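You operate a simulated robot arm through the tools that you are given. There is no shell and no other tool.

You run a simulated two-armed robot. Do the job below in one go: nothing can be reset, and whatever is moved stays where it is left.

TASK
Swap the blue shim for the size on the plate card.
Fine: slacken the black knob, blue shim into the orange slot, new shim in its place, black knob tight on its mark. The crusher is locked off; leave it so.

The check looks at the end state, three seconds after you hand in, the way a careful person would. Anything else that was tipped, shoved, dropped, spilled or broken makes it a failure.

THE ROBOT
Two 7-joint arms with fingered hands on one trunk that stands fixed in place. Base frame: the origin is at the foot of the trunk, x ahead of it, y to its left, z up. Lengths are in m, angles in degrees, forces in N, time in s.
The left shoulder is at [0.08, 0.241, 1.747], the right one opposite. With the tool pointing down near the work surface each hand reaches from about 0.1 to 0.64 m from the base axis, measured 20 degrees to its own side. Payload 4.9 kg a hand.
Tool frame (each hand has its own): the origin (TCP) lies between the finger pads and is the grasp point; the fingertips stand 0.032 m ahead of it; z points along the fingers, y is the line along which they close. Largest opening 0.2 m; the body of the gripper starts 0.089 m behind the TCP. The gripper is a hand of 4 fingers: y runs from the thumb to the fingers, the wrist lies at [0, 0, -0.267] in the tool frame.
Orientation is that of the tool frame in the base frame, as a unit quaternion [w, x, y, z]. With the fingers straight down and closing along the base's y, the tool's x points along the base's -x, its y along +y and its z along -z.

THE INTERFACE
- The arms move only by the tool step_arm. It takes "left_series", "right_series" or both (then of equal length, played together; a hand with none holds still); each is a list of rows, each a list of 2 entries, a list of its own where there are three numbers: the shift along the tool's x, y, z in m, then the turn, a rotation vector about the tool's x, y, z in degrees. In form: [[[x, y, z], [ax, ay, az]], ...]. A call has 1 to 20 rows; each row shifts and turns the commanded pose from where the row before left it, along the tool's axes as they then stand. Rows are played at 5 a second. More than 0.05 m and 8.6 degrees between two rows, and nothing of the call is played. Where a pose cannot be reached the arm comes as near as it can. A force on the tool above 40 N (or 10 N above the force at the start of the call, whichever is more), or a blocked arm, ends the call early, and 0.2 s more pass. In this call time passes only in rows, and 0.2 s behind the last. The reply holds the time, the measured pose of the TCP, the force on the tool along the base axes, the opening and the grip force, in the units named above and with some noise, with the torque about the TCP (base axes, N m) and any sound that the robot's microphone picked up, and new pictures: "views" is both (left out), scene, wrist or none (wrist: the cameras of the hands that moved).
- Cameras (640 x 400 px; columns grow to the right, rows downward): "scene" is now at [0.0831, -0.0287, 1.8811]; the picture's right is [-0.48, -0.88, 0.00], its down [-0.80, 0.43, -0.42] and it looks along [0.37, -0.20, -0.91] (base axes); focal length 336 px, centre (320, 200). "left" rides on the left gripper at [-0.069, -0.069, -0.116] in its tool frame; the picture's right is [0.71, -0.71, 0.00], its down [0.54, 0.54, -0.64] and it looks along [0.45, 0.45, 0.77] (tool axes); focal length 226 px, centre (320, 200). "right" rides on the right gripper at [0.069, -0.069, -0.116] in its tool frame; the picture's right is [0.71, 0.71, 0.00], its down [-0.54, 0.54, -0.64] and it looks along [-0.45, 0.45, 0.77] (tool axes); focal length 226 px, centre (320, 200). There is no depth. A picture from a camera that has moved, and an enlarged one, comes with that camera's place and axes in the base frame and with its lens.
- raise_lower(by): slides the trunk up (or, below 0, down) by that many m; the arms and the scene camera ride with it, the base frame stays. It gives what a move gives, with no picture.
- move_fingers(finger1, finger2, finger3, thumb_bend, hand): sets how far each is bent, from 0 (flat) to 1 (curled in); at 0.3 the hand is open as for a grip, at 0.7 the pads meet at the TCP. One left out holds its place. A second passes; each finger stops where it meets its share of the squeeze, and holds until it gets a number again. It is the only way to open and close the hand. It gives what a move gives, with no picture; readings hold the bend of each and the force on the fingers (four entries, about 0 where the hand has none), thumb and palm.
- aim_head(pan, tilt): turns the head with the scene camera to pan (to the left, within 86 degrees either way) and tilt (down, from -29 to 69), counted from straight ahead of the robot. It gives what a move gives, and a new picture of the scene camera.
- inspect(camera, box): a new picture of the part [left, top, right, bottom] of that camera's present view, enlarged. No time passes.
- hand_in(): hands the job in; it is judged then, once.

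Places have to be worked out from the pictures, the camera data and where the tool is seen. Open the grippers and draw the arms clear of the work before you hand the job in, unless the task says otherwise.

The tools are called after "Call:" as name(argument=value, ...) on one line, values as JSON. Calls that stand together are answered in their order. step_arm: Moves the arms, as the interface text tells. Its arguments: {"type":"object","properties":{"left_series":{"type":"array","items":{"type":"array"}},"right_series":{"type":"array","items":{"type":"array"}},"views":{"type":"string","enum":["both","scene","wrist","none"]}},"required":[]} The other tools are called the same way: raise_lower (by) slides the trunk up or down; move_fingers (finger1, finger2, finger3, thumb_bend, hand) moves the fingers one by one; aim_head (pan, tilt) turns the head that bears the scene camera; inspect (camera, box) takes an enlarged picture of a part of a camera's view; hand_in () hands the job in.

At the start:

```text
t: 0.0
left_ee_pos: [0.5856, 0.0145, 1.08]
left_orientation: [0.0, 0.0, 1.0, 0.0]
left_contact_force: [0.5, 0.7, 0.4]
left_ft_torque: [-0.01, 0.02, 0.01]
left_finger_gap: 0.2
left_gripper_force: 0.0
left_shape: jaw
left_bend: [0.3, 0.3, 0.3, 0.3]
left_finger forces: [0.1, 0.1, 0.1, 0.0, 0.0, 0.0]
right_ee_pos: [0.4152, -0.4144, 1.0259]
right_orientation: [0.0, -0.001, 1.0, 0.0]
right_contact_force: [0.2, 0.5, -0.3]
right_ft_torque: [-0.01, 0.05, -0.02]
right_finger_gap: 0.1999
right_gripper_force: 0.1
right_shape: jaw
right_bend: [0.3, 0.3, 0.3, 0.3]
right_finger forces: [0.0, 0.0, 0.0, 0.1, 0.0, 0.0]
trunk travel left (down, up): [-0.654, 0.186]
head pan, tilt: [-28.5, 65.4]
```

scene: 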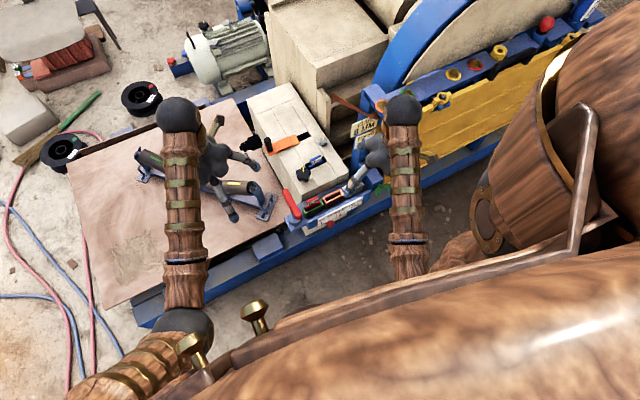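
right: 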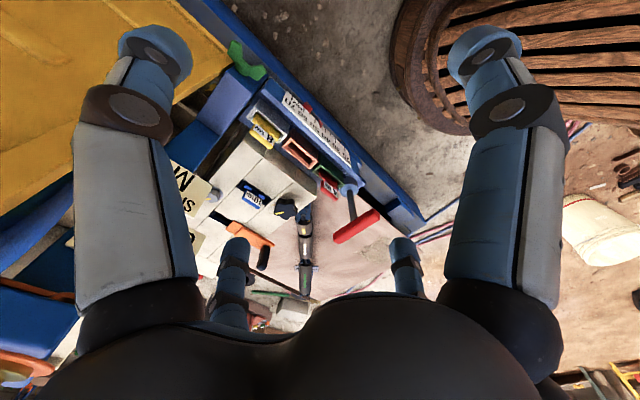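
left: 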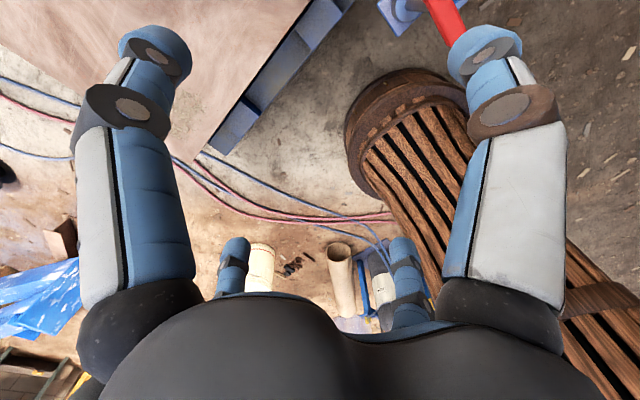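

The scene shows a bench with a blue shim-like part, slots and cards near the front edge of the machine. I'll enlarge the scene to see the details before moving anything.

Call:
inspect(camera="scene", box=[230, 80, 410, 240])

Call:
inspect(camera="right", box=[160, 60, 400, 300])

Call:
inspect(camera="scene", box=[340, 0, 600, 160])

```text
2.50 times, centred on (320, 160) of scene
camera zoom: at [0.0831, -0.0287, 1.8811], right [-0.48, -0.88, 0.0], down [-0.8, 0.43, -0.42], along [0.37, -0.2, -0.91], focal length 841 px, centre (320, 300)
```

zoom: 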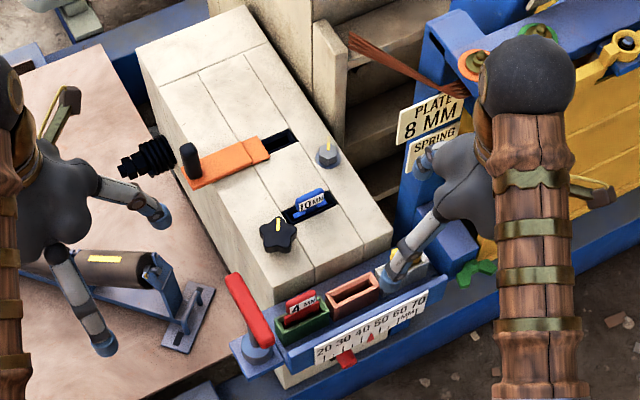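

```text
1.67 times, centred on (280, 180) of right
camera zoom: at [0.3466, -0.4826, 1.1437], right [-0.71, 0.71, 0.0], down [0.54, 0.54, 0.64], along [0.45, 0.45, -0.77], focal length 377 px, centre (387, 233)
```

zoom: 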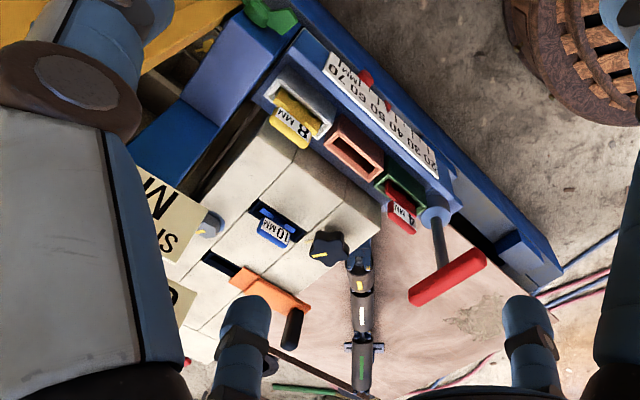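

```text
2.46 times, centred on (470, 80) of scene
camera zoom: at [0.0831, -0.0287, 1.8811], right [-0.48, -0.88, 0.0], down [-0.8, 0.43, -0.42], along [0.37, -0.2, -0.91], focal length 828 px, centre (-49, 495)
```

zoom: 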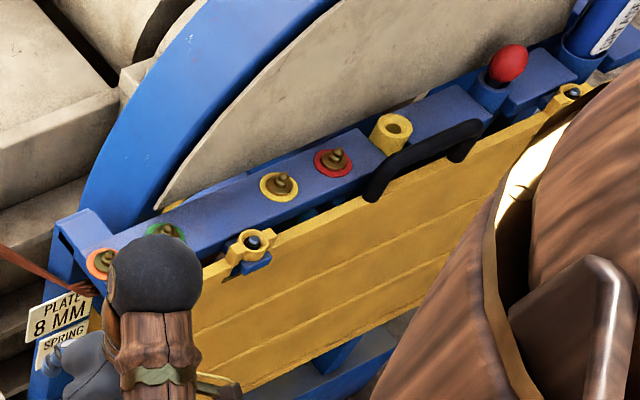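

The plate card reads 8 MM. The blue 10 MM shim sits in the beige block next to a black star knob, and the yellow 8 MM shim looks to be in the white slot of the rack. I'll enlarge these further to see the marks.

Call:
inspect(camera="scene", box=[290, 140, 370, 190])

Call:
inspect(camera="right", box=[220, 170, 320, 235])

Call:
inspect(camera="right", box=[240, 90, 400, 190])

Call:
inspect(camera="scene", box=[300, 175, 410, 245])

Call:
inspect(camera="scene", box=[330, 100, 410, 150])

```text
8.00 times, centred on (330, 165) of scene
camera zoom: at [0.0831, -0.0287, 1.8811], right [-0.48, -0.88, 0.0], down [-0.8, 0.43, -0.42], along [0.37, -0.2, -0.91], focal length 2692 px, centre (240, 480)
```

zoom: 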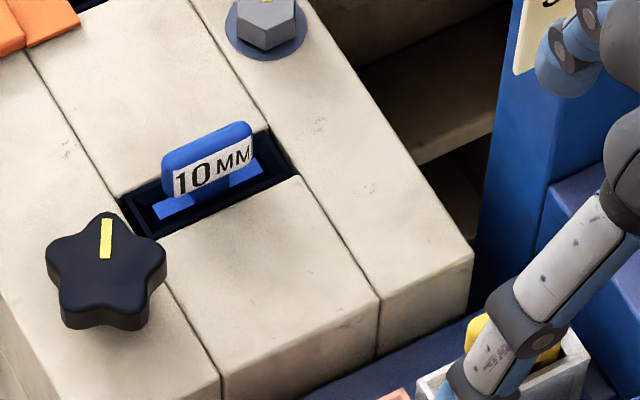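

```text
6.15 times, centred on (270, 202) of right
camera zoom: at [0.3466, -0.4826, 1.1437], right [-0.71, 0.71, 0.0], down [0.54, 0.54, 0.64], along [0.45, 0.45, -0.77], focal length 1391 px, centre (628, 185)
```

zoom: 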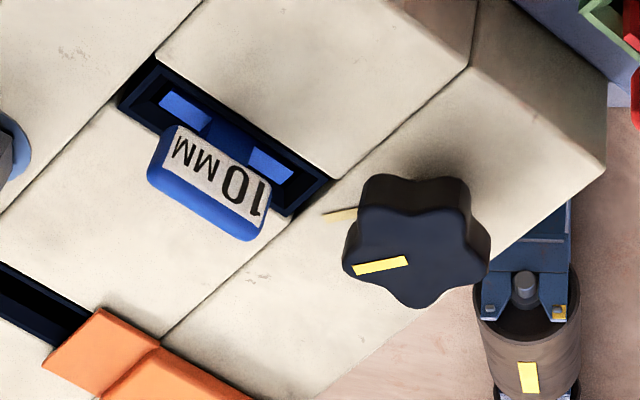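

```text
4.00 times, centred on (320, 140) of right
camera zoom: at [0.3466, -0.4826, 1.1437], right [-0.71, 0.71, 0.0], down [0.54, 0.54, 0.64], along [0.45, 0.45, -0.77], focal length 904 px, centre (320, 440)
```

zoom: 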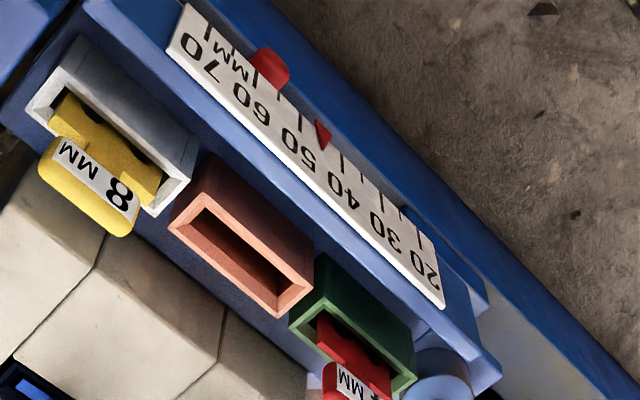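

```text
5.71 times, centred on (355, 210) of scene
camera zoom: at [0.0831, -0.0287, 1.8811], right [-0.48, -0.88, 0.0], down [-0.8, 0.43, -0.42], along [0.37, -0.2, -0.91], focal length 1923 px, centre (120, 143)
```

zoom: 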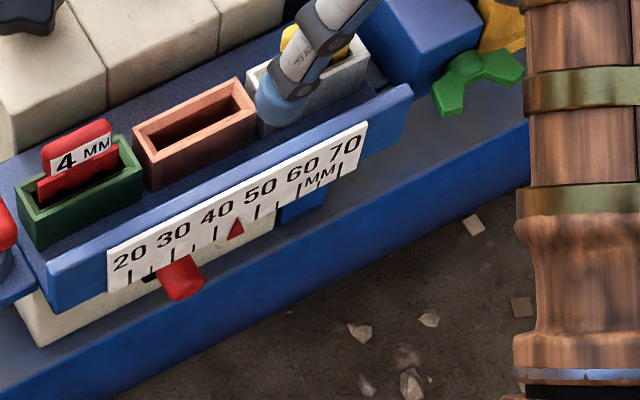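

```text
8.00 times, centred on (370, 125) of scene
camera zoom: at [0.0831, -0.0287, 1.8811], right [-0.48, -0.88, 0.0], down [-0.8, 0.43, -0.42], along [0.37, -0.2, -0.91], focal length 2692 px, centre (-80, 800)
```

zoom: 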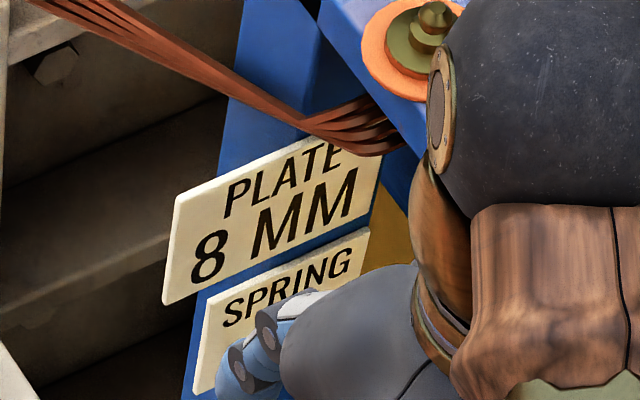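

The blue shim's tab stands up from a slot that runs roughly along base y. The knob's yellow strip seems lined up with a yellow mark on the block. I'll test which finger is which in free space, starting with finger1 of the right hand.

Call:
move_fingers(hand="right", finger1=0.6)

Call:
inspect(camera="right", box=[0, 0, 640, 400])

Call:
move_fingers(hand="right", finger1=0.3, finger2=0.6)

Call:
inspect(camera="right", box=[0, 0, 640, 400])

Call:
move_fingers(hand="right", finger2=0.3, finger3=0.0)

Call:
inspect(camera="right", box=[0, 0, 640, 400])

Call:
inspect(camera="scene", box=[320, 80, 480, 180])

```text
t: 1.0
left_ee_pos: [0.5867, 0.0146, 1.0786]
left_orientation: [-0.001, 0.0, 1.0, 0.0]
left_contact_force: [0.4, 0.8, 0.9]
left_ft_torque: [-0.01, -0.02, -0.01]
left_finger_gap: 0.2
left_gripper_force: 0.3
left_shape: jaw
left_bend: [0.3, 0.3, 0.3, 0.3]
left_finger forces: [0.0, 0.0, 0.1, 0.0, 0.1, 0.0]
right_ee_pos: [0.4154, -0.4133, 1.026]
right_orientation: [0.0, 0.0, 1.0, 0.0]
right_contact_force: [0.4, -0.3, 0.0]
right_ft_torque: [0.01, -0.02, 0.02]
right_finger_gap: 0.1004
right_gripper_force: 0.0
right_shape: fingers
right_bend: [0.6, 0.3, 0.3, 0.3]
right_finger forces: [0.1, 0.0, 0.0, 0.1, 0.1, 0.0]
trunk travel left (down, up): [-0.654, 0.186]
head pan, tilt: [-28.5, 65.4]
```

```text
1.00 times, centred on (320, 200) of right (not enlarged: the box is as wide or as high as the picture)
camera zoom: at [0.3466, -0.4826, 1.1437], right [-0.71, 0.71, 0.0], down [0.54, 0.54, 0.64], along [0.45, 0.45, -0.77], focal length 226 px, centre (320, 200)
```

zoom: 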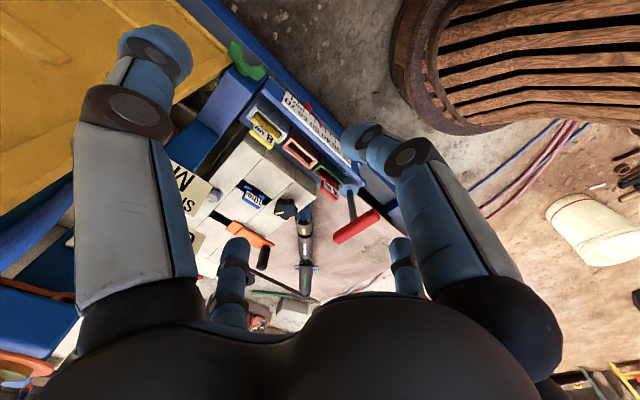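

```text
t: 2.0
left_ee_pos: [0.5865, 0.0158, 1.0792]
left_orientation: [0.0, 0.0, 1.0, 0.0]
left_contact_force: [0.1, -0.6, -0.7]
left_ft_torque: [-0.01, 0.01, 0.0]
left_finger_gap: 0.1998
left_gripper_force: 0.0
left_shape: jaw
left_bend: [0.3, 0.3, 0.3, 0.3]
left_finger forces: [0.0, 0.0, 0.1, 0.0, 0.1, 0.1]
right_ee_pos: [0.4161, -0.4132, 1.0268]
right_orientation: [0.0, 0.0, 1.0, 0.0]
right_contact_force: [0.0, -1.0, 0.0]
right_ft_torque: [-0.02, 0.02, 0.0]
right_finger_gap: 0.14
right_gripper_force: 0.0
right_shape: fingers
right_bend: [0.3, 0.6, 0.3, 0.3]
right_finger forces: [0.0, 0.1, 0.0, 0.1, 0.0, 0.0]
trunk travel left (down, up): [-0.654, 0.186]
head pan, tilt: [-28.5, 65.4]
```

```text
1.00 times, centred on (320, 200) of right (not enlarged: the box is as wide or as high as the picture)
camera zoom: at [0.3466, -0.4826, 1.1437], right [-0.71, 0.71, 0.0], down [0.54, 0.54, 0.64], along [0.45, 0.45, -0.77], focal length 226 px, centre (320, 200)
```

zoom: 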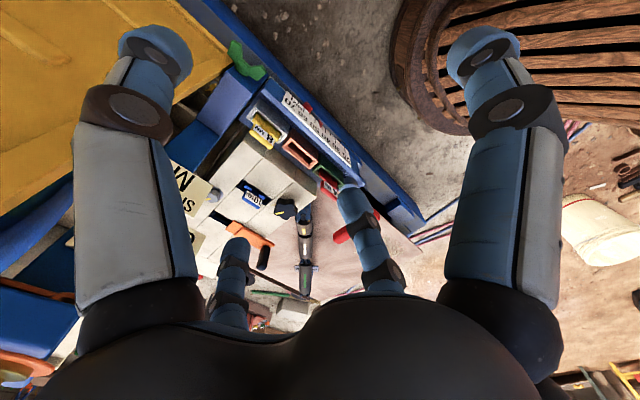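

```text
t: 3.0
left_ee_pos: [0.5855, 0.0129, 1.079]
left_orientation: [-0.001, 0.001, 1.0, 0.0]
left_contact_force: [1.0, 0.7, -0.1]
left_ft_torque: [-0.01, -0.01, -0.01]
left_finger_gap: 0.1999
left_gripper_force: 0.1
left_shape: jaw
left_bend: [0.3, 0.3, 0.3, 0.3]
left_finger forces: [0.0, 0.1, 0.1, 0.0, 0.0, 0.0]
right_ee_pos: [0.4167, -0.4141, 1.0266]
right_orientation: [0.0, 0.0, 1.0, 0.0]
right_contact_force: [-0.5, -0.7, -0.3]
right_ft_torque: [-0.01, 0.03, 0.03]
right_finger_gap: 0.1398
right_gripper_force: 0.1
right_shape: fingers
right_bend: [0.3, 0.3, 0.01, 0.3]
right_finger forces: [0.0, 0.0, 0.0, 0.0, 0.1, 0.0]
trunk travel left (down, up): [-0.654, 0.186]
head pan, tilt: [-28.5, 65.4]
```

```text
1.00 times, centred on (320, 200) of right (not enlarged: the box is as wide or as high as the picture)
camera zoom: at [0.3466, -0.4826, 1.1437], right [-0.71, 0.71, 0.0], down [0.54, 0.54, 0.64], along [0.45, 0.45, -0.77], focal length 226 px, centre (320, 200)
```

zoom: 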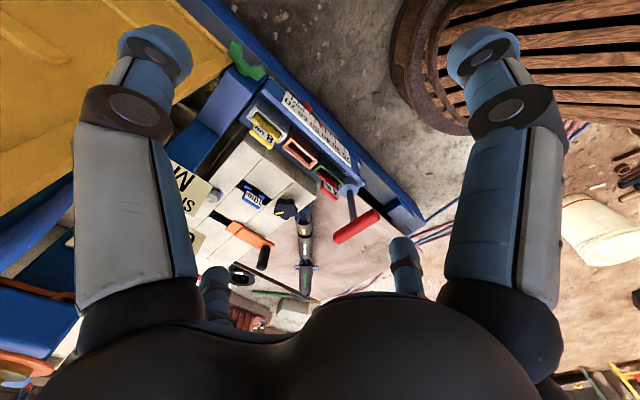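

```text
4.00 times, centred on (400, 130) of scene
camera zoom: at [0.0831, -0.0287, 1.8811], right [-0.48, -0.88, 0.0], down [-0.8, 0.43, -0.42], along [0.37, -0.2, -0.91], focal length 1346 px, centre (0, 480)
```

zoom: 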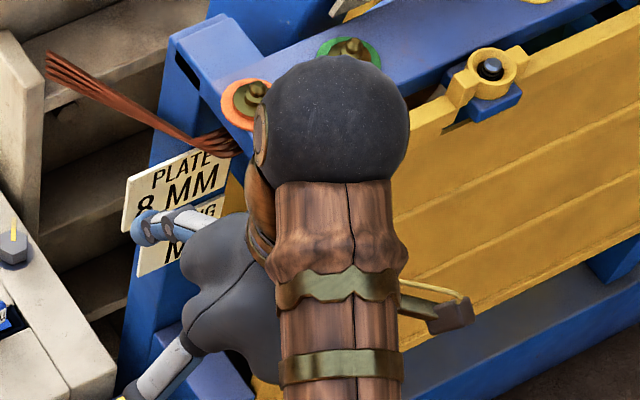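

Finger1 sits at tool +x, finger2 at +y, finger3 at -x and the thumb at -y, so they form a cross. Next I lift both hands straight up and draw the left one further left, then I'll lower the trunk for reach.

Call:
move_fingers(hand="right", finger1=0.3, finger2=0.3, finger3=0.3, thumb_bend=0.3)

Call:
step_arm(left_series=[[[0, 0, -0.04], [0, 0, 0]], [[0, 0, -0.04], [0, 0, 0]], [[0, 0, -0.04], [0, 0, 0]], [[0, 0, -0.04], [0, 0, 0]], [[0, 0, -0.04], [0, 0, 0]], [[0.01, 0.04, -0.01], [0, 0, 0]], [[0.01, 0.04, -0.01], [0, 0, 0]], [[0.01, 0.04, -0.01], [0, 0, 0]], [[0.01, 0.04, -0.01], [0, 0, 0]], [[0.01, 0.04, -0.01], [0, 0, 0]], [[0.01, 0.04, -0.01], [0, 0, 0]]], right_series=[[[0, 0, -0.04], [0, 0, 0]], [[0, 0, -0.04], [0, 0, 0]], [[0, 0, -0.04], [0, 0, 0]], [[0, 0, -0.04], [0, 0, 0]], [[0, 0, -0.04], [0, 0, 0]], [[0, 0, -0.02], [0, 0, 0]], [[0, 0, -0.02], [0, 0, 0]], [[0, 0, -0.02], [0, 0, 0]], [[0, 0, -0.02], [0, 0, 0]], [[0, 0, -0.02], [0, 0, 0]], [[0, 0, 0], [0, 0, 0]]], views="both")

```text
t: 4.0
left_ee_pos: [0.5871, 0.0148, 1.0794]
left_orientation: [0.0, 0.0, 1.0, 0.0]
left_contact_force: [-0.3, 0.7, 0.1]
left_ft_torque: [0.0, -0.01, 0.0]
left_finger_gap: 0.1999
left_gripper_force: 0.1
left_shape: jaw
left_bend: [0.3, 0.3, 0.3, 0.3]
left_finger forces: [0.0, 0.0, 0.1, 0.0, 0.1, 0.0]
right_ee_pos: [0.4159, -0.413, 1.0259]
right_orientation: [0.001, 0.0, 1.0, 0.0]
right_contact_force: [-0.3, 0.7, 1.1]
right_ft_torque: [0.0, 0.02, -0.02]
right_finger_gap: 0.1398
right_gripper_force: 0.1
right_shape: fingers
right_bend: [0.3, 0.3, 0.3, 0.3]
right_finger forces: [0.1, 0.1, 0.1, 0.0, 0.0, 0.0]
trunk travel left (down, up): [-0.654, 0.186]
head pan, tilt: [-28.5, 65.4]
```

```text
t: 6.4
left_ee_pos: [0.5414, 0.259, 1.2918]
left_orientation: [0.026, -0.001, 1.0, 0.0]
left_contact_force: [-0.1, 0.0, 0.0]
left_ft_torque: [0.0, -0.06, 0.0]
left_finger_gap: 0.2
left_gripper_force: 0.0
left_shape: jaw
left_bend: [0.3, 0.3, 0.3, 0.3]
left_finger forces: [0.1, 0.0, 0.0, 0.1, 0.0, 0.0]
left hand out of reach, approached as far as the arm can: row 1, 2, 3
right_ee_pos: [0.4059, -0.4041, 1.2717]
right_orientation: [0.002, 0.0, 1.0, 0.0]
right_contact_force: [-0.1, -0.3, -0.2]
right_ft_torque: [0.0, -0.02, -0.01]
right_finger_gap: 0.1399
right_gripper_force: 0.0
right_shape: fingers
right_bend: [0.3, 0.3, 0.3, 0.3]
right_finger forces: [0.1, 0.1, 0.0, 0.0, 0.0, 0.0]
right hand out of reach, approached as far as the arm can: row 1, 2
trunk travel left (down, up): [-0.654, 0.186]
head pan, tilt: [-28.5, 65.4]
camera scene: at [0.0812, -0.0282, 1.8812], right [-0.48, -0.88, 0.0], down [-0.8, 0.43, -0.42], along [0.37, -0.2, -0.91], focal length 336 px, centre (320, 200)
camera right: at [0.3361, -0.4738, 1.389], right [-0.71, 0.71, 0.0], down [0.54, 0.54, 0.64], along [0.46, 0.45, -0.77], focal length 226 px, centre (320, 200)
camera left: at [0.6023, 0.1896, 1.4113], right [-0.7, -0.71, -0.04], down [-0.58, 0.54, 0.61], along [-0.41, 0.45, -0.79], focal length 226 px, centre (320, 200)
```

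scene: 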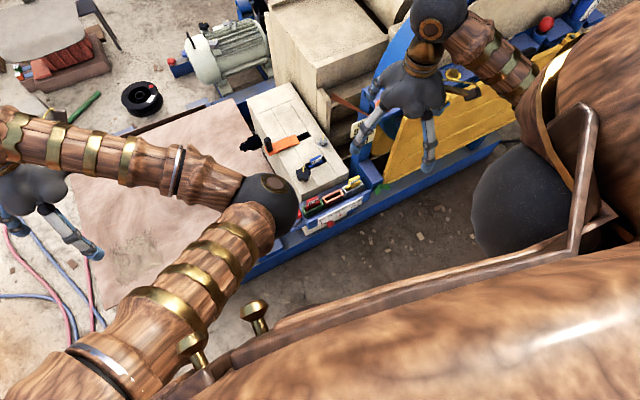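
right: 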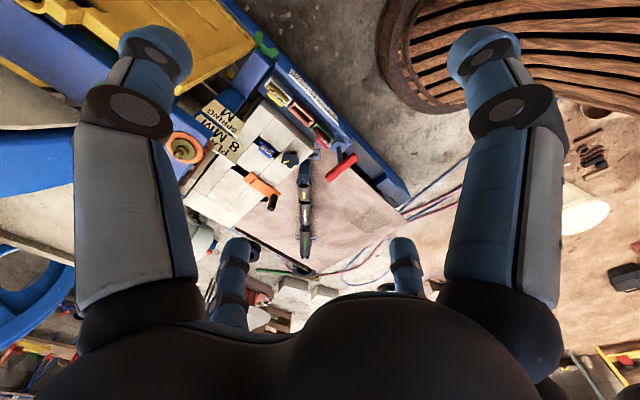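
left: 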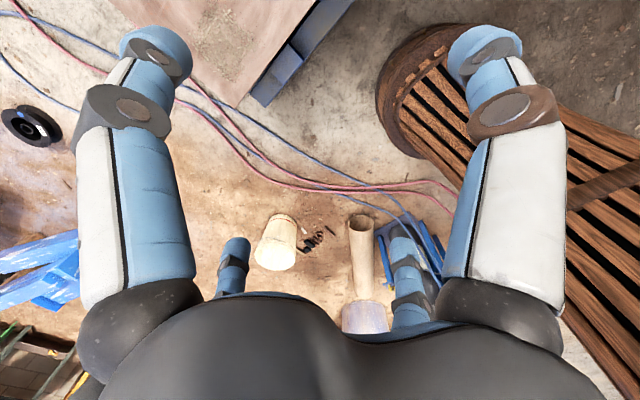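

Both hands are up and clear of everything. I lower the trunk by 0.3, which puts the right TCP near z 0.97, still well above the rack at about 0.68.

Call:
raise_lower(by=-0.3)

Call:
aim_head(pan=-28.5, tilt=55)

```text
t: 9.4
left_ee_pos: [0.5434, 0.2578, 0.991]
left_orientation: [0.027, -0.002, 1.0, 0.001]
left_contact_force: [0.3, -0.4, 0.1]
left_ft_torque: [0.0, 0.0, -0.03]
left_finger_gap: 0.2003
left_gripper_force: 0.1
left_shape: jaw
left_bend: [0.3, 0.3, 0.3, 0.3]
left_finger forces: [0.0, 0.0, 0.0, 0.0, 0.0, 0.0]
right_ee_pos: [0.4069, -0.405, 0.9706]
right_orientation: [0.0, 0.0, 1.0, 0.0]
right_contact_force: [-0.7, -0.3, -0.2]
right_ft_torque: [0.01, -0.03, -0.03]
right_finger_gap: 0.1404
right_gripper_force: 0.1
right_shape: fingers
right_bend: [0.3, 0.3, 0.3, 0.3]
right_finger forces: [0.0, 0.1, 0.0, 0.0, 0.0, 0.0]
trunk travel left (down, up): [-0.354, 0.486]
head pan, tilt: [-28.5, 65.4]
```

```text
t: 10.1
left_ee_pos: [0.5417, 0.2566, 0.9913]
left_orientation: [0.024, -0.002, 1.0, 0.0]
left_contact_force: [-0.1, -0.3, -0.3]
left_ft_torque: [-0.02, -0.03, -0.03]
left_finger_gap: 0.1999
left_gripper_force: 0.1
left_shape: jaw
left_bend: [0.3, 0.3, 0.3, 0.3]
left_finger forces: [0.0, 0.1, 0.0, 0.1, 0.0, 0.1]
right_ee_pos: [0.4057, -0.4055, 0.9711]
right_orientation: [0.0, 0.0, 1.0, 0.0]
right_contact_force: [-0.9, -0.5, -0.3]
right_ft_torque: [0.02, 0.01, 0.02]
right_finger_gap: 0.1401
right_gripper_force: 0.1
right_shape: fingers
right_bend: [0.3, 0.3, 0.3, 0.3]
right_finger forces: [0.0, 0.0, 0.1, 0.1, 0.0, 0.1]
trunk travel left (down, up): [-0.354, 0.486]
head pan, tilt: [-28.5, 55.0]
camera scene: at [0.0935, -0.0345, 1.5931], right [-0.48, -0.88, 0.0], down [-0.72, 0.39, -0.57], along [0.5, -0.27, -0.82], focal length 336 px, centre (320, 200)
```

scene: 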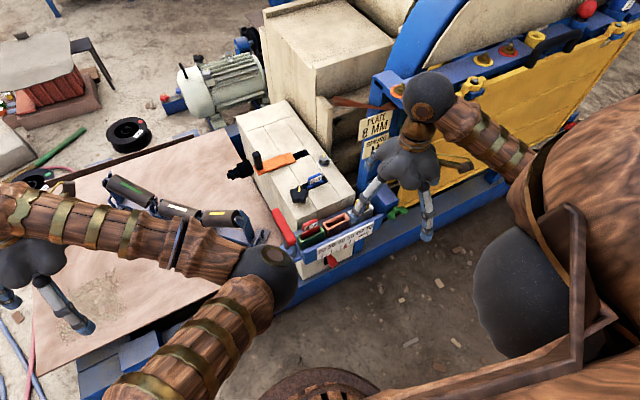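

The view is clear and there's no contact. The left elbow hangs inward near the middle, so I draw the left hand further back and left to open up the workspace.

Call:
step_arm(left_series=[[[0.02, 0.03, -0.01], [0, 0, 0]], [[0.02, 0.03, -0.01], [0, 0, 0]], [[0.02, 0.03, -0.01], [0, 0, 0]], [[0.02, 0.03, -0.01], [0, 0, 0]], [[0.02, 0.03, -0.01], [0, 0, 0]], [[0.02, 0.03, 0], [0, 0, 0]], [[0.02, 0.03, 0], [0, 0, 0]], [[0.02, 0.02, 0], [0, 0, 0]]], views="scene")

```text
t: 11.9
left_ee_pos: [0.3796, 0.4901, 1.0327]
left_orientation: [0.026, -0.002, 1.0, -0.001]
left_contact_force: [0.7, 0.2, 0.2]
left_ft_torque: [-0.01, -0.01, 0.01]
left_finger_gap: 0.2
left_gripper_force: 0.1
left_shape: jaw
left_bend: [0.3, 0.3, 0.3, 0.3]
left_finger forces: [0.0, 0.1, 0.0, 0.0, 0.1, 0.1]
right_ee_pos: [0.4069, -0.4036, 0.9721]
right_orientation: [0.0, 0.0, 1.0, 0.0]
right_contact_force: [0.7, -0.2, 0.3]
right_ft_torque: [-0.02, -0.02, -0.01]
right_finger_gap: 0.1398
right_gripper_force: 0.1
right_shape: fingers
right_bend: [0.3, 0.3, 0.3, 0.3]
right_finger forces: [0.0, 0.0, 0.1, 0.1, 0.0, 0.0]
trunk travel left (down, up): [-0.354, 0.486]
head pan, tilt: [-28.5, 55.0]
camera scene: at [0.0932, -0.0335, 1.5932], right [-0.48, -0.88, 0.0], down [-0.72, 0.39, -0.57], along [0.5, -0.27, -0.82], focal length 336 px, centre (320, 200)
```

scene: 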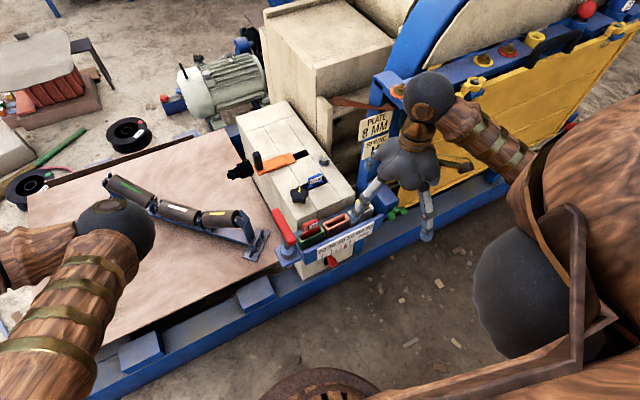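

The left arm is well clear now. I take close-ups of the block and rack from this lower viewpoint to measure heights and directions.

Call:
inspect(camera="scene", box=[270, 155, 370, 217])

Call:
inspect(camera="scene", box=[280, 190, 400, 265])

Call:
inspect(camera="right", box=[180, 50, 380, 200])

Call:
inspect(camera="scene", box=[220, 90, 340, 165])

```text
6.40 times, centred on (320, 186) of scene
camera zoom: at [0.0932, -0.0335, 1.5932], right [-0.48, -0.88, 0.0], down [-0.72, 0.39, -0.57], along [0.5, -0.27, -0.82], focal length 2153 px, centre (320, 290)
```

zoom: 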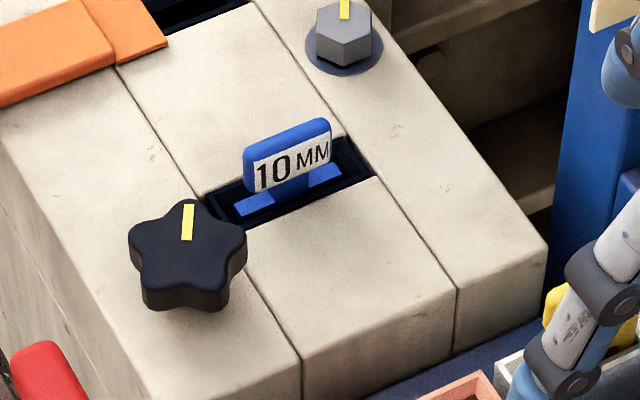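

```text
5.33 times, centred on (340, 228) of scene
camera zoom: at [0.0932, -0.0335, 1.5932], right [-0.48, -0.88, 0.0], down [-0.72, 0.39, -0.57], along [0.5, -0.27, -0.82], focal length 1794 px, centre (213, 53)
```

zoom: 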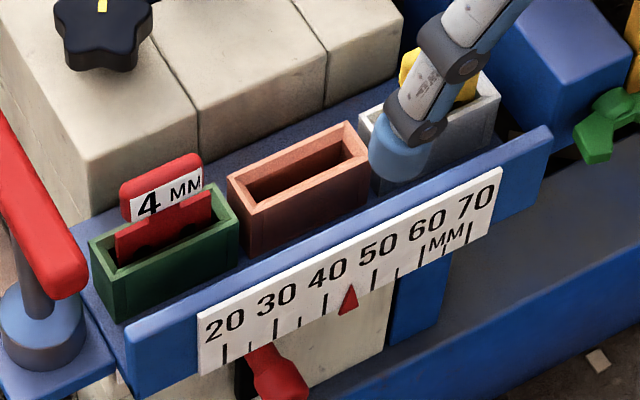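

```text
2.67 times, centred on (280, 125) of right
camera zoom: at [0.337, -0.4738, 1.0887], right [-0.71, 0.71, 0.0], down [0.54, 0.54, 0.64], along [0.45, 0.45, -0.77], focal length 603 px, centre (427, 400)
```

zoom: 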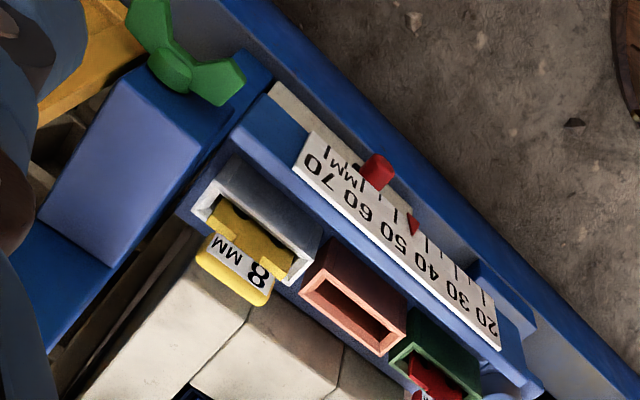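

```text
5.33 times, centred on (280, 128) of scene
camera zoom: at [0.0932, -0.0335, 1.5932], right [-0.48, -0.88, 0.0], down [-0.72, 0.39, -0.57], along [0.5, -0.27, -0.82], focal length 1794 px, centre (533, 587)
```

zoom: 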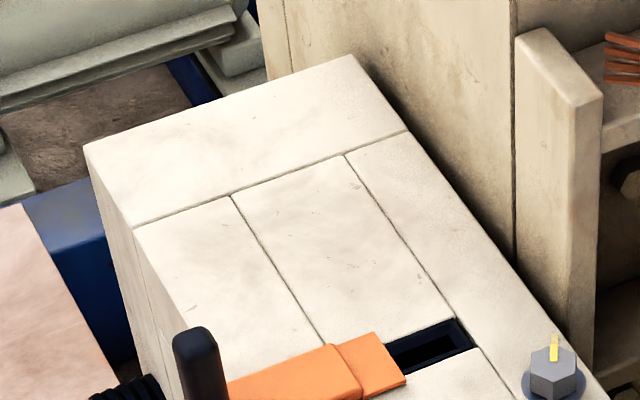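

The card post stands near (0.62, -0.49), up to about z 0.95, so I go left first and then forward, keeping the right hand at about z 1.0. That should put it above the knob, which I estimate at (0.675, -0.275, top 0.73), for a close view.

Call:
step_arm(right_series=[[[0, 0.03, -0.01], [0, 0, 0]], [[0, 0.03, -0.01], [0, 0, 0]], [[0, 0.03, -0.01], [0, 0, 0]], [[-0.02, 0.03, 0], [0, 0, 0]], [[-0.04, 0.008, 0], [0, 0, 0]], [[-0.04, 0, 0], [0, 0, 0]], [[-0.04, 0, 0], [0, 0, 0]], [[-0.04, 0, 0], [0, 0, 0]], [[-0.04, 0, 0], [0, 0, 0]], [[-0.04, 0, 0], [0, 0, 0]], [[0, 0, 0], [0, 0, 0]]], views="both")

```text
t: 14.3
left_ee_pos: [0.379, 0.4878, 1.032]
left_orientation: [0.027, -0.001, 1.0, 0.0]
left_contact_force: [-0.1, 0.7, -0.5]
left_ft_torque: [0.0, 0.02, 0.03]
left_finger_gap: 0.2002
left_gripper_force: 0.0
left_shape: jaw
left_bend: [0.3, 0.3, 0.3, 0.3]
left_finger forces: [0.0, 0.0, 0.0, 0.0, 0.0, 0.0]
right_ee_pos: [0.5642, -0.3775, 0.9682]
right_orientation: [0.002, 0.0, 1.0, 0.001]
right_contact_force: [-0.8, -0.5, 0.4]
right_ft_torque: [0.0, -0.06, 0.03]
right_finger_gap: 0.1401
right_gripper_force: 0.1
right_shape: fingers
right_bend: [0.3, 0.3, 0.3, 0.3]
right_finger forces: [0.0, 0.0, 0.0, 0.1, 0.0, 0.0]
right hand out of reach, approached as far as the arm can: row 5, 6, 7, 8, 9, 10
trunk travel left (down, up): [-0.354, 0.486]
head pan, tilt: [-28.5, 55.0]
camera scene: at [0.0932, -0.0343, 1.5932], right [-0.48, -0.88, 0.0], down [-0.72, 0.39, -0.57], along [0.5, -0.27, -0.82], focal length 336 px, centre (320, 200)
camera right: at [0.4943, -0.4473, 1.0858], right [-0.71, 0.71, 0.0], down [0.54, 0.54, 0.65], along [0.46, 0.46, -0.76], focal length 226 px, centre (320, 200)
```

scene: 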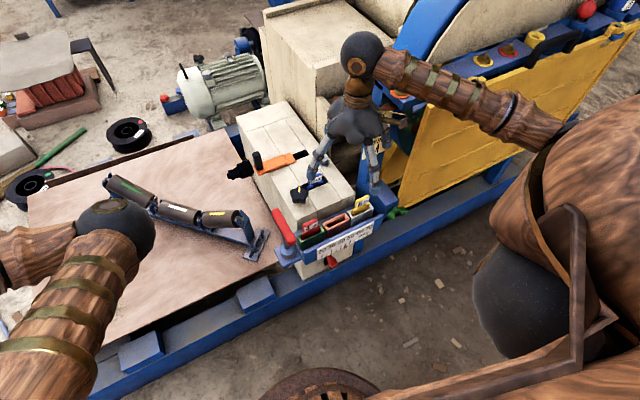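
right: 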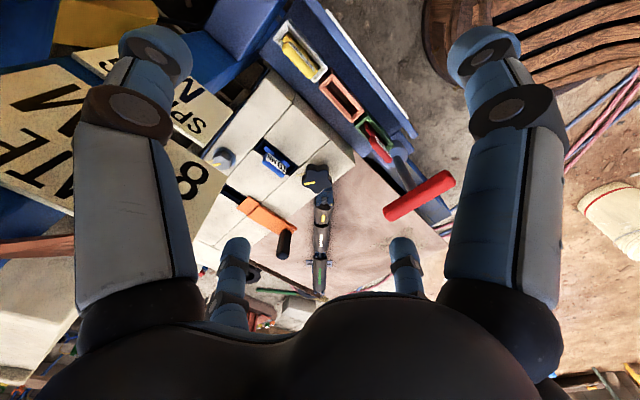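

The arm stopped at (0.564, -0.378), so something other than plain distance limits it here. I'll turn the head right to see how the elbow is posed.

Call:
aim_head(pan=-60, tilt=40)

```text
t: 15.3
left_ee_pos: [0.3791, 0.4888, 1.0319]
left_orientation: [0.025, -0.002, 1.0, 0.0]
left_contact_force: [0.2, -0.9, 0.3]
left_ft_torque: [-0.02, 0.0, 0.0]
left_finger_gap: 0.2
left_gripper_force: 0.1
left_shape: jaw
left_bend: [0.3, 0.3, 0.3, 0.3]
left_finger forces: [0.1, 0.0, 0.0, 0.0, 0.1, 0.1]
right_ee_pos: [0.5647, -0.379, 0.9683]
right_orientation: [0.002, 0.0, 1.0, 0.001]
right_contact_force: [0.4, -1.2, -0.3]
right_ft_torque: [0.0, 0.01, -0.03]
right_finger_gap: 0.1403
right_gripper_force: 0.1
right_shape: fingers
right_bend: [0.3, 0.3, 0.3, 0.3]
right_finger forces: [0.1, 0.0, 0.0, 0.1, 0.0, 0.1]
trunk travel left (down, up): [-0.354, 0.486]
head pan, tilt: [-60.0, 40.0]
camera scene: at [0.0729, -0.0736, 1.6138], right [-0.87, -0.5, 0.0], down [-0.32, 0.56, -0.77], along [0.38, -0.66, -0.64], focal length 336 px, centre (320, 200)
```

scene: 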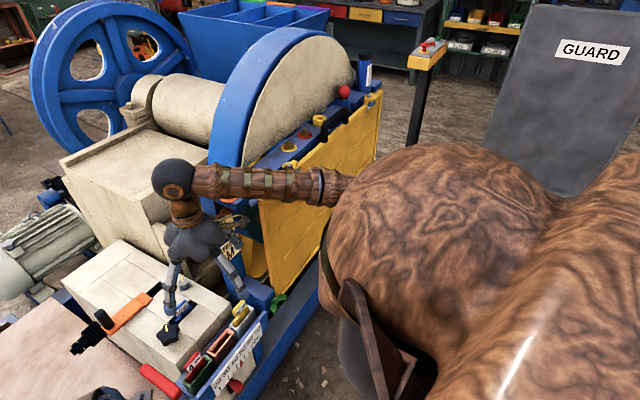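

The forearm is already level, so the wrist is at its bend limit; the hand has to sit lower relative to the shoulder to reach out. I raise the trunk by 0.2, which lifts the hand straight up away from the card. After that I'll bring the hand down relative to the shoulder.

Call:
raise_lower(by=0.2)

Call:
step_arm(right_series=[[[0.01, 0.02, 0.02], [0, 0, 0]], [[0.01, 0.02, 0.03], [0, 0, 0]], [[0.01, 0.02, 0.03], [0, 0, 0]], [[0, 0.02, 0.03], [0, 0, 0]], [[0, 0.02, 0.03], [0, 0, 0]], [[-0.01, 0.0, 0.02], [0, 0, 0]], [[-0.02, 0.0, 0.02], [0, 0, 0]], [[-0.02, 0.0, 0], [0, 0, 0]], [[0, 0, 0], [0, 0, 0]]], views="both")

```text
t: 17.5
left_ee_pos: [0.3799, 0.4904, 1.2333]
left_orientation: [0.026, -0.002, 1.0, 0.0]
left_contact_force: [-0.8, -0.2, 0.4]
left_ft_torque: [-0.03, 0.0, 0.01]
left_finger_gap: 0.2001
left_gripper_force: 0.0
left_shape: jaw
left_bend: [0.3, 0.3, 0.3, 0.3]
left_finger forces: [0.0, 0.1, 0.0, 0.0, 0.0, 0.0]
right_ee_pos: [0.5653, -0.3786, 1.1684]
right_orientation: [0.002, 0.0, 1.0, 0.001]
right_contact_force: [-0.1, -0.9, 1.3]
right_ft_torque: [0.0, 0.0, 0.03]
right_finger_gap: 0.1398
right_gripper_force: 0.1
right_shape: fingers
right_bend: [0.3, 0.3, 0.3, 0.3]
right_finger forces: [0.0, 0.0, 0.0, 0.0, 0.0, 0.0]
trunk travel left (down, up): [-0.554, 0.286]
head pan, tilt: [-60.0, 40.0]
```

```text
t: 19.5
left_ee_pos: [0.3805, 0.4883, 1.2323]
left_orientation: [0.026, -0.002, 1.0, 0.001]
left_contact_force: [0.9, -0.9, 0.7]
left_ft_torque: [-0.01, 0.0, -0.01]
left_finger_gap: 0.2001
left_gripper_force: 0.1
left_shape: jaw
left_bend: [0.3, 0.3, 0.3, 0.3]
left_finger forces: [0.0, 0.0, 0.1, 0.0, 0.0, 0.0]
right_ee_pos: [0.5456, -0.2806, 0.9948]
right_orientation: [0.002, 0.0, 1.0, 0.0]
right_contact_force: [-0.2, 0.1, 0.2]
right_ft_torque: [0.01, 0.01, -0.02]
right_finger_gap: 0.14
right_gripper_force: 0.1
right_shape: fingers
right_bend: [0.3, 0.3, 0.3, 0.3]
right_finger forces: [0.0, 0.1, 0.0, 0.0, 0.0, 0.0]
right hand out of reach, approached as far as the arm can: row 6, 7, 8
trunk travel left (down, up): [-0.554, 0.286]
head pan, tilt: [-60.0, 40.0]
camera scene: at [0.0728, -0.0732, 1.8139], right [-0.87, -0.5, 0.0], down [-0.32, 0.56, -0.77], along [0.38, -0.66, -0.64], focal length 336 px, centre (320, 200)
camera right: at [0.4759, -0.3509, 1.1125], right [-0.71, 0.71, 0.0], down [0.54, 0.54, 0.65], along [0.46, 0.46, -0.76], focal length 226 px, centre (320, 200)
```

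scene: 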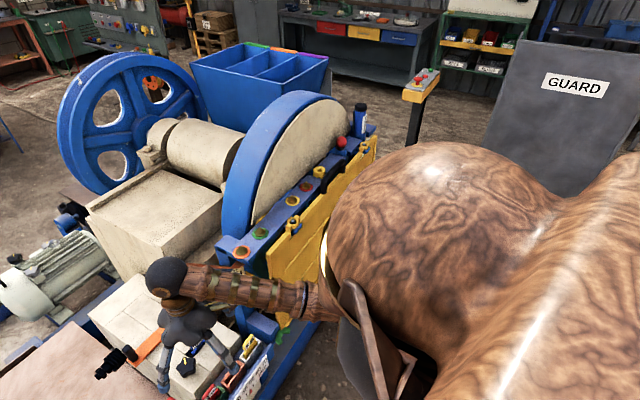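
right: 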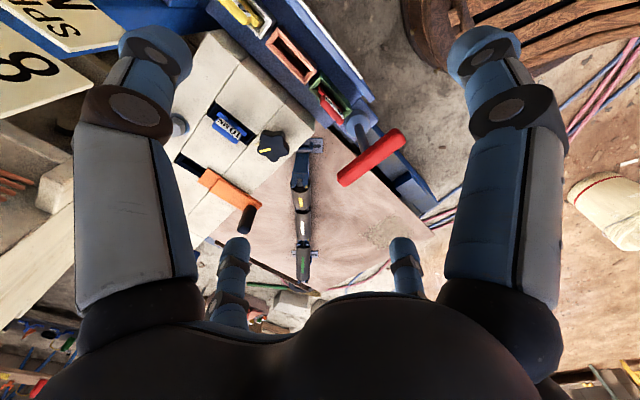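

The red lever handle sits near (0.55, -0.17, 0.80), so I won't descend there. I raise the trunk back up by 0.1 so the arm hangs lower relative to the shoulder. Then I'll lower the hand to about z 0.93 and push it out toward the knob.

Call:
raise_lower(by=0.1)

Call:
step_arm(right_series=[[[0, 0, 0.03], [0, 0, 0]], [[0, 0, 0.03], [0, 0, 0]], [[0, 0, 0.03], [0, 0, 0]], [[0, 0, 0.03], [0, 0, 0]], [[0, 0, 0.03], [0, 0, 0]], [[-0.02, 0, 0.01], [0, 0, 0]], [[-0.02, 0, 0], [0, 0, 0]], [[-0.02, 0, 0], [0, 0, 0]], [[-0.02, 0, 0], [0, 0, 0]], [[-0.01, 0, 0], [0, 0, 0]]], views="both")

```text
t: 20.8
left_ee_pos: [0.3805, 0.4889, 1.3325]
left_orientation: [0.025, -0.002, 1.0, 0.0]
left_contact_force: [-0.3, -0.8, -0.2]
left_ft_torque: [0.0, -0.01, -0.02]
left_finger_gap: 0.1998
left_gripper_force: 0.0
left_shape: jaw
left_bend: [0.3, 0.3, 0.3, 0.3]
left_finger forces: [0.0, 0.1, 0.1, 0.0, 0.0, 0.0]
right_ee_pos: [0.5454, -0.2821, 1.0956]
right_orientation: [0.002, 0.0, 1.0, 0.0]
right_contact_force: [0.9, 0.0, 0.3]
right_ft_torque: [0.03, -0.01, 0.0]
right_finger_gap: 0.1402
right_gripper_force: 0.1
right_shape: fingers
right_bend: [0.3, 0.3, 0.3, 0.3]
right_finger forces: [0.0, 0.1, 0.0, 0.0, 0.0, 0.0]
trunk travel left (down, up): [-0.654, 0.186]
head pan, tilt: [-60.0, 40.0]
```

```text
t: 23.0
left_ee_pos: [0.3783, 0.4898, 1.3327]
left_orientation: [0.027, -0.002, 1.0, -0.001]
left_contact_force: [-0.2, 0.0, 0.4]
left_ft_torque: [0.0, -0.03, -0.01]
left_finger_gap: 0.2001
left_gripper_force: 0.1
left_shape: jaw
left_bend: [0.3, 0.3, 0.3, 0.3]
left_finger forces: [0.0, 0.0, 0.1, 0.0, 0.0, 0.0]
right_ee_pos: [0.5662, -0.2785, 0.9358]
right_orientation: [0.002, 0.001, 1.0, 0.001]
right_contact_force: [-1.0, -1.0, 0.0]
right_ft_torque: [-0.01, 0.0, 0.0]
right_finger_gap: 0.1399
right_gripper_force: 0.0
right_shape: fingers
right_bend: [0.3, 0.3, 0.3, 0.3]
right_finger forces: [0.0, 0.0, 0.0, 0.1, 0.0, 0.0]
right hand out of reach, approached as far as the arm can: row 7, 8, 9, 10
trunk travel left (down, up): [-0.654, 0.186]
head pan, tilt: [-60.0, 40.0]
camera scene: at [0.0727, -0.0726, 1.9139], right [-0.87, -0.5, 0.0], down [-0.32, 0.56, -0.77], along [0.38, -0.66, -0.64], focal length 336 px, centre (320, 200)
camera right: at [0.497, -0.3488, 1.0531], right [-0.71, 0.71, 0.0], down [0.54, 0.54, 0.65], along [0.46, 0.46, -0.76], focal length 226 px, centre (320, 200)
```

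scene: 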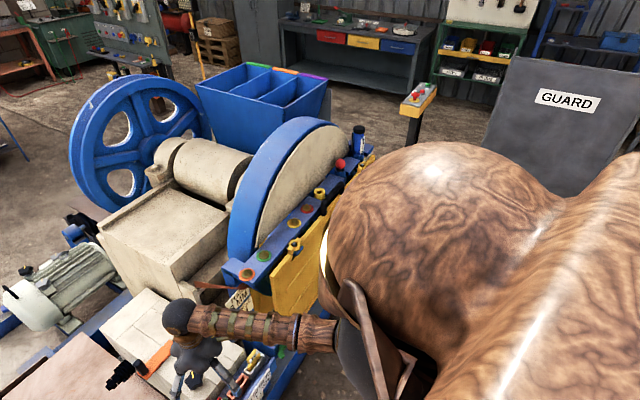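
right: 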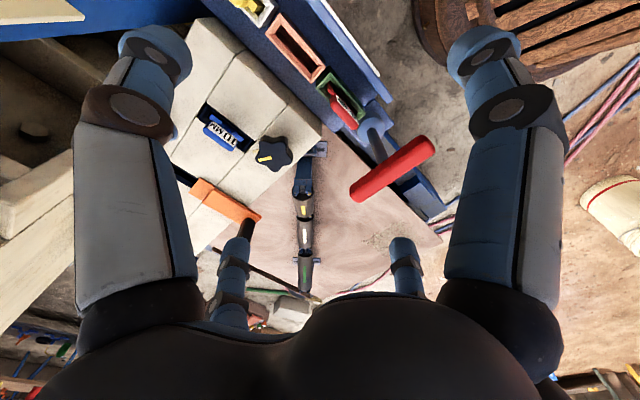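

The hand stops at x 0.566 even though the arm isn't stretched, so a wrist-angle limit is likely. I test this in free air by yawing the tool 24 degrees while the commanded point stays further out.

Call:
step_arm(right_series=[[[0, 0, 0], [0, 0, 8]], [[0, 0, 0], [0, 0, 8]], [[0, 0, 0], [0, 0, 8]], [[0, 0, 0], [0, 0, 0]], [[0, 0, 0], [0, 0, 0]]], views="none")

```text
t: 24.2
left_ee_pos: [0.3796, 0.4883, 1.3328]
left_orientation: [0.025, -0.002, 1.0, 0.0]
left_contact_force: [0.1, -0.5, 0.4]
left_ft_torque: [0.02, -0.02, -0.01]
left_finger_gap: 0.1999
left_gripper_force: 0.0
left_shape: jaw
left_bend: [0.3, 0.3, 0.3, 0.3]
left_finger forces: [0.0, 0.1, 0.0, 0.0, 0.1, 0.1]
right_ee_pos: [0.5674, -0.2801, 0.9344]
right_orientation: [0.001, 0.209, 0.978, 0.001]
right_contact_force: [0.5, 0.4, -0.5]
right_ft_torque: [-0.01, 0.01, -0.02]
right_finger_gap: 0.1399
right_gripper_force: 0.0
right_shape: fingers
right_bend: [0.3, 0.3, 0.3, 0.3]
right_finger forces: [0.1, 0.0, 0.0, 0.0, 0.0, 0.1]
trunk travel left (down, up): [-0.654, 0.186]
head pan, tilt: [-60.0, 40.0]
```

The yaw went through and the position held, which means the commanded point gets clamped. I try pushing forward along base x with this yaw.

Call:
step_arm(right_series=[[[-0.0183, 0.0082, 0], [0, 0, 0]], [[-0.0183, 0.0082, 0], [0, 0, 0]], [[-0.0183, 0.0082, 0], [0, 0, 0]], [[0, 0, 0], [0, 0, 0]]], views="none")

```text
t: 25.2
left_ee_pos: [0.3802, 0.4895, 1.3327]
left_orientation: [0.025, -0.002, 1.0, 0.0]
left_contact_force: [0.1, -0.3, 0.0]
left_ft_torque: [-0.01, 0.01, 0.01]
left_finger_gap: 0.2001
left_gripper_force: 0.1
left_shape: jaw
left_bend: [0.3, 0.3, 0.3, 0.3]
left_finger forces: [0.0, 0.1, 0.1, 0.0, 0.0, 0.0]
right_ee_pos: [0.5675, -0.2796, 0.9357]
right_orientation: [0.001, 0.208, 0.978, 0.002]
right_contact_force: [-0.3, 0.2, 0.2]
right_ft_torque: [0.0, 0.01, -0.01]
right_finger_gap: 0.14
right_gripper_force: 0.1
right_shape: fingers
right_bend: [0.3, 0.3, 0.3, 0.3]
right_finger forces: [0.0, 0.1, 0.1, 0.1, 0.0, 0.0]
right hand out of reach, approached as far as the arm can: row 1, 2, 3
trunk travel left (down, up): [-0.654, 0.186]
head pan, tilt: [-60.0, 40.0]
```

Yaw makes no difference, so the forearm's forward swing seems to be the limit. I undo the yaw and tilt the fingers forward by about 24 degrees, then try moving ahead again.

Call:
step_arm(right_series=[[[0, 0, 0], [0, 0, -8]], [[0, 0, 0], [0, 0, -8]], [[0, 0, 0], [0, 0, -8]], [[0, 0, 0], [0, -8, 0]], [[0, 0, 0], [0, -8, 0]], [[0, 0, 0], [0, -8, 0]], [[-0.018, 0, -0.008], [0, 0, 0]], [[-0.018, 0, -0.008], [0, 0, 0]], [[-0.018, 0, -0.008], [0, 0, 0]], [[0, 0, 0], [0, 0, 0]]], views="both")

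```text
t: 27.4
left_ee_pos: [0.3794, 0.4894, 1.3323]
left_orientation: [0.026, -0.001, 1.0, 0.0]
left_contact_force: [-0.1, -0.6, 0.1]
left_ft_torque: [0.07, -0.01, -0.05]
left_finger_gap: 0.1997
left_gripper_force: 0.0
left_shape: jaw
left_bend: [0.3, 0.3, 0.3, 0.3]
left_finger forces: [0.0, 0.0, 0.1, 0.0, 0.1, 0.1]
right_ee_pos: [0.6067, -0.2812, 0.9792]
right_orientation: [0.209, 0.0, 0.978, 0.002]
right_contact_force: [0.1, 1.8, 0.0]
right_ft_torque: [0.04, 0.02, -0.01]
right_finger_gap: 0.1402
right_gripper_force: 0.1
right_shape: fingers
right_bend: [0.3, 0.3, 0.3, 0.3]
right_finger forces: [0.0, 0.1, 0.1, 0.0, 0.0, 0.0]
trunk travel left (down, up): [-0.654, 0.186]
head pan, tilt: [-60.0, 40.0]
camera scene: at [0.0729, -0.0738, 1.9139], right [-0.87, -0.5, 0.0], down [-0.32, 0.56, -0.77], along [0.38, -0.66, -0.64], focal length 336 px, centre (320, 200)
camera right: at [0.4957, -0.3507, 1.0583], right [-0.64, 0.71, -0.29], down [0.23, 0.54, 0.81], along [0.73, 0.46, -0.51], focal length 226 px, centre (320, 200)
```

scene: 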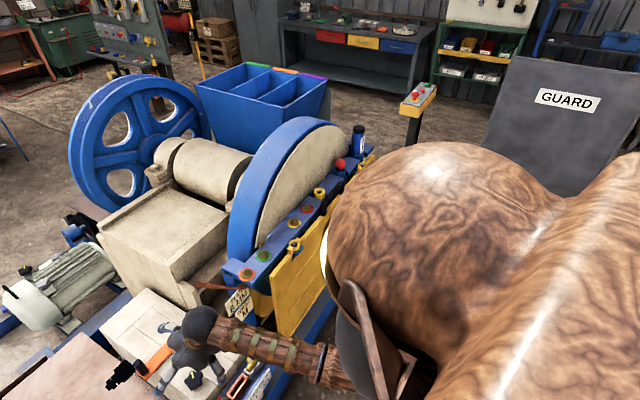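
right: 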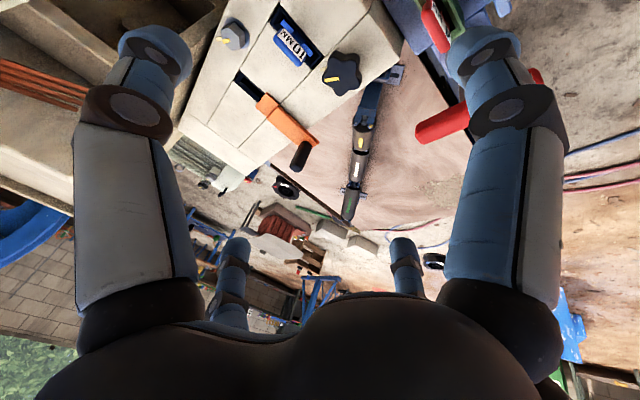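

With a 24 degree tilt the hand moved ahead freely to x 0.607. Before going on I look down at the right elbow to understand the limit.

Call:
aim_head(pan=-70, tilt=69)

Call:
aim_head(pan=-30, tilt=65)

```text
t: 28.3
left_ee_pos: [0.3798, 0.4889, 1.3326]
left_orientation: [0.027, -0.002, 1.0, 0.001]
left_contact_force: [0.0, 0.2, -0.5]
left_ft_torque: [0.05, -0.04, 0.04]
left_finger_gap: 0.1999
left_gripper_force: 0.1
left_shape: jaw
left_bend: [0.3, 0.3, 0.3, 0.3]
left_finger forces: [0.0, 0.0, 0.0, 0.0, 0.1, 0.0]
right_ee_pos: [0.6059, -0.2816, 0.9797]
right_orientation: [0.21, 0.0, 0.978, 0.001]
right_contact_force: [-0.3, -0.3, 0.6]
right_ft_torque: [0.02, -0.02, 0.0]
right_finger_gap: 0.1398
right_gripper_force: 0.1
right_shape: fingers
right_bend: [0.3, 0.3, 0.3, 0.3]
right_finger forces: [0.0, 0.1, 0.1, 0.0, 0.0, 0.0]
trunk travel left (down, up): [-0.654, 0.186]
head pan, tilt: [-70.0, 68.8]
camera scene: at [0.0494, -0.0525, 1.8778], right [-0.94, -0.34, 0.0], down [-0.32, 0.88, -0.36], along [0.12, -0.34, -0.93], focal length 336 px, centre (320, 200)
```

scene: 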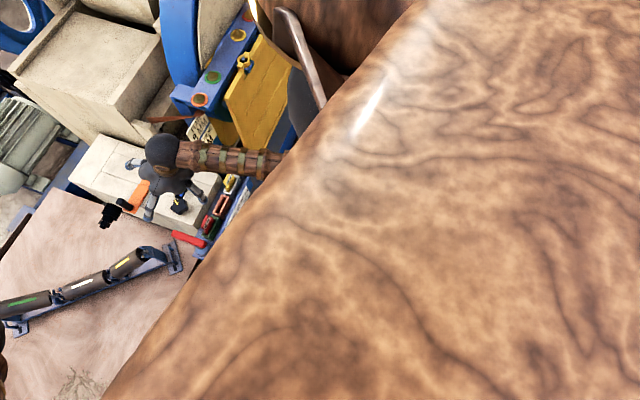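

```text
t: 29.4
left_ee_pos: [0.3799, 0.49, 1.333]
left_orientation: [0.026, -0.002, 1.0, 0.0]
left_contact_force: [1.4, 0.8, 0.0]
left_ft_torque: [0.01, 0.03, 0.01]
left_finger_gap: 0.2003
left_gripper_force: 0.1
left_shape: jaw
left_bend: [0.3, 0.3, 0.3, 0.3]
left_finger forces: [0.0, 0.0, 0.0, 0.0, 0.0, 0.1]
right_ee_pos: [0.6068, -0.2811, 0.979]
right_orientation: [0.21, 0.0, 0.978, 0.002]
right_contact_force: [0.4, -0.2, -0.4]
right_ft_torque: [-0.03, 0.05, 0.06]
right_finger_gap: 0.1399
right_gripper_force: 0.0
right_shape: fingers
right_bend: [0.3, 0.3, 0.3, 0.3]
right_finger forces: [0.0, 0.0, 0.1, 0.0, 0.1, 0.0]
trunk travel left (down, up): [-0.654, 0.186]
head pan, tilt: [-30.0, 65.0]
camera scene: at [0.0828, -0.0304, 1.8816], right [-0.5, -0.87, 0.0], down [-0.78, 0.45, -0.42], along [0.37, -0.21, -0.91], focal length 336 px, centre (320, 200)
```

scene: 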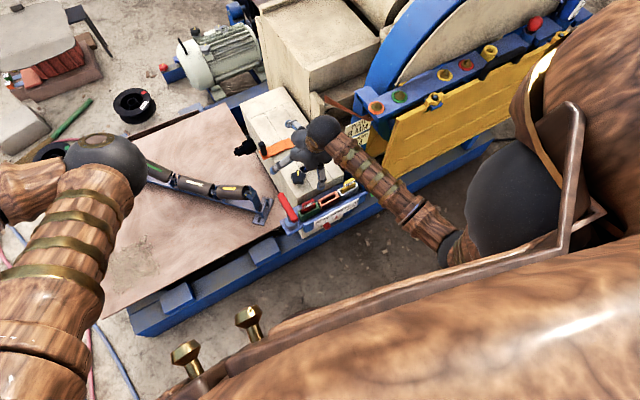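

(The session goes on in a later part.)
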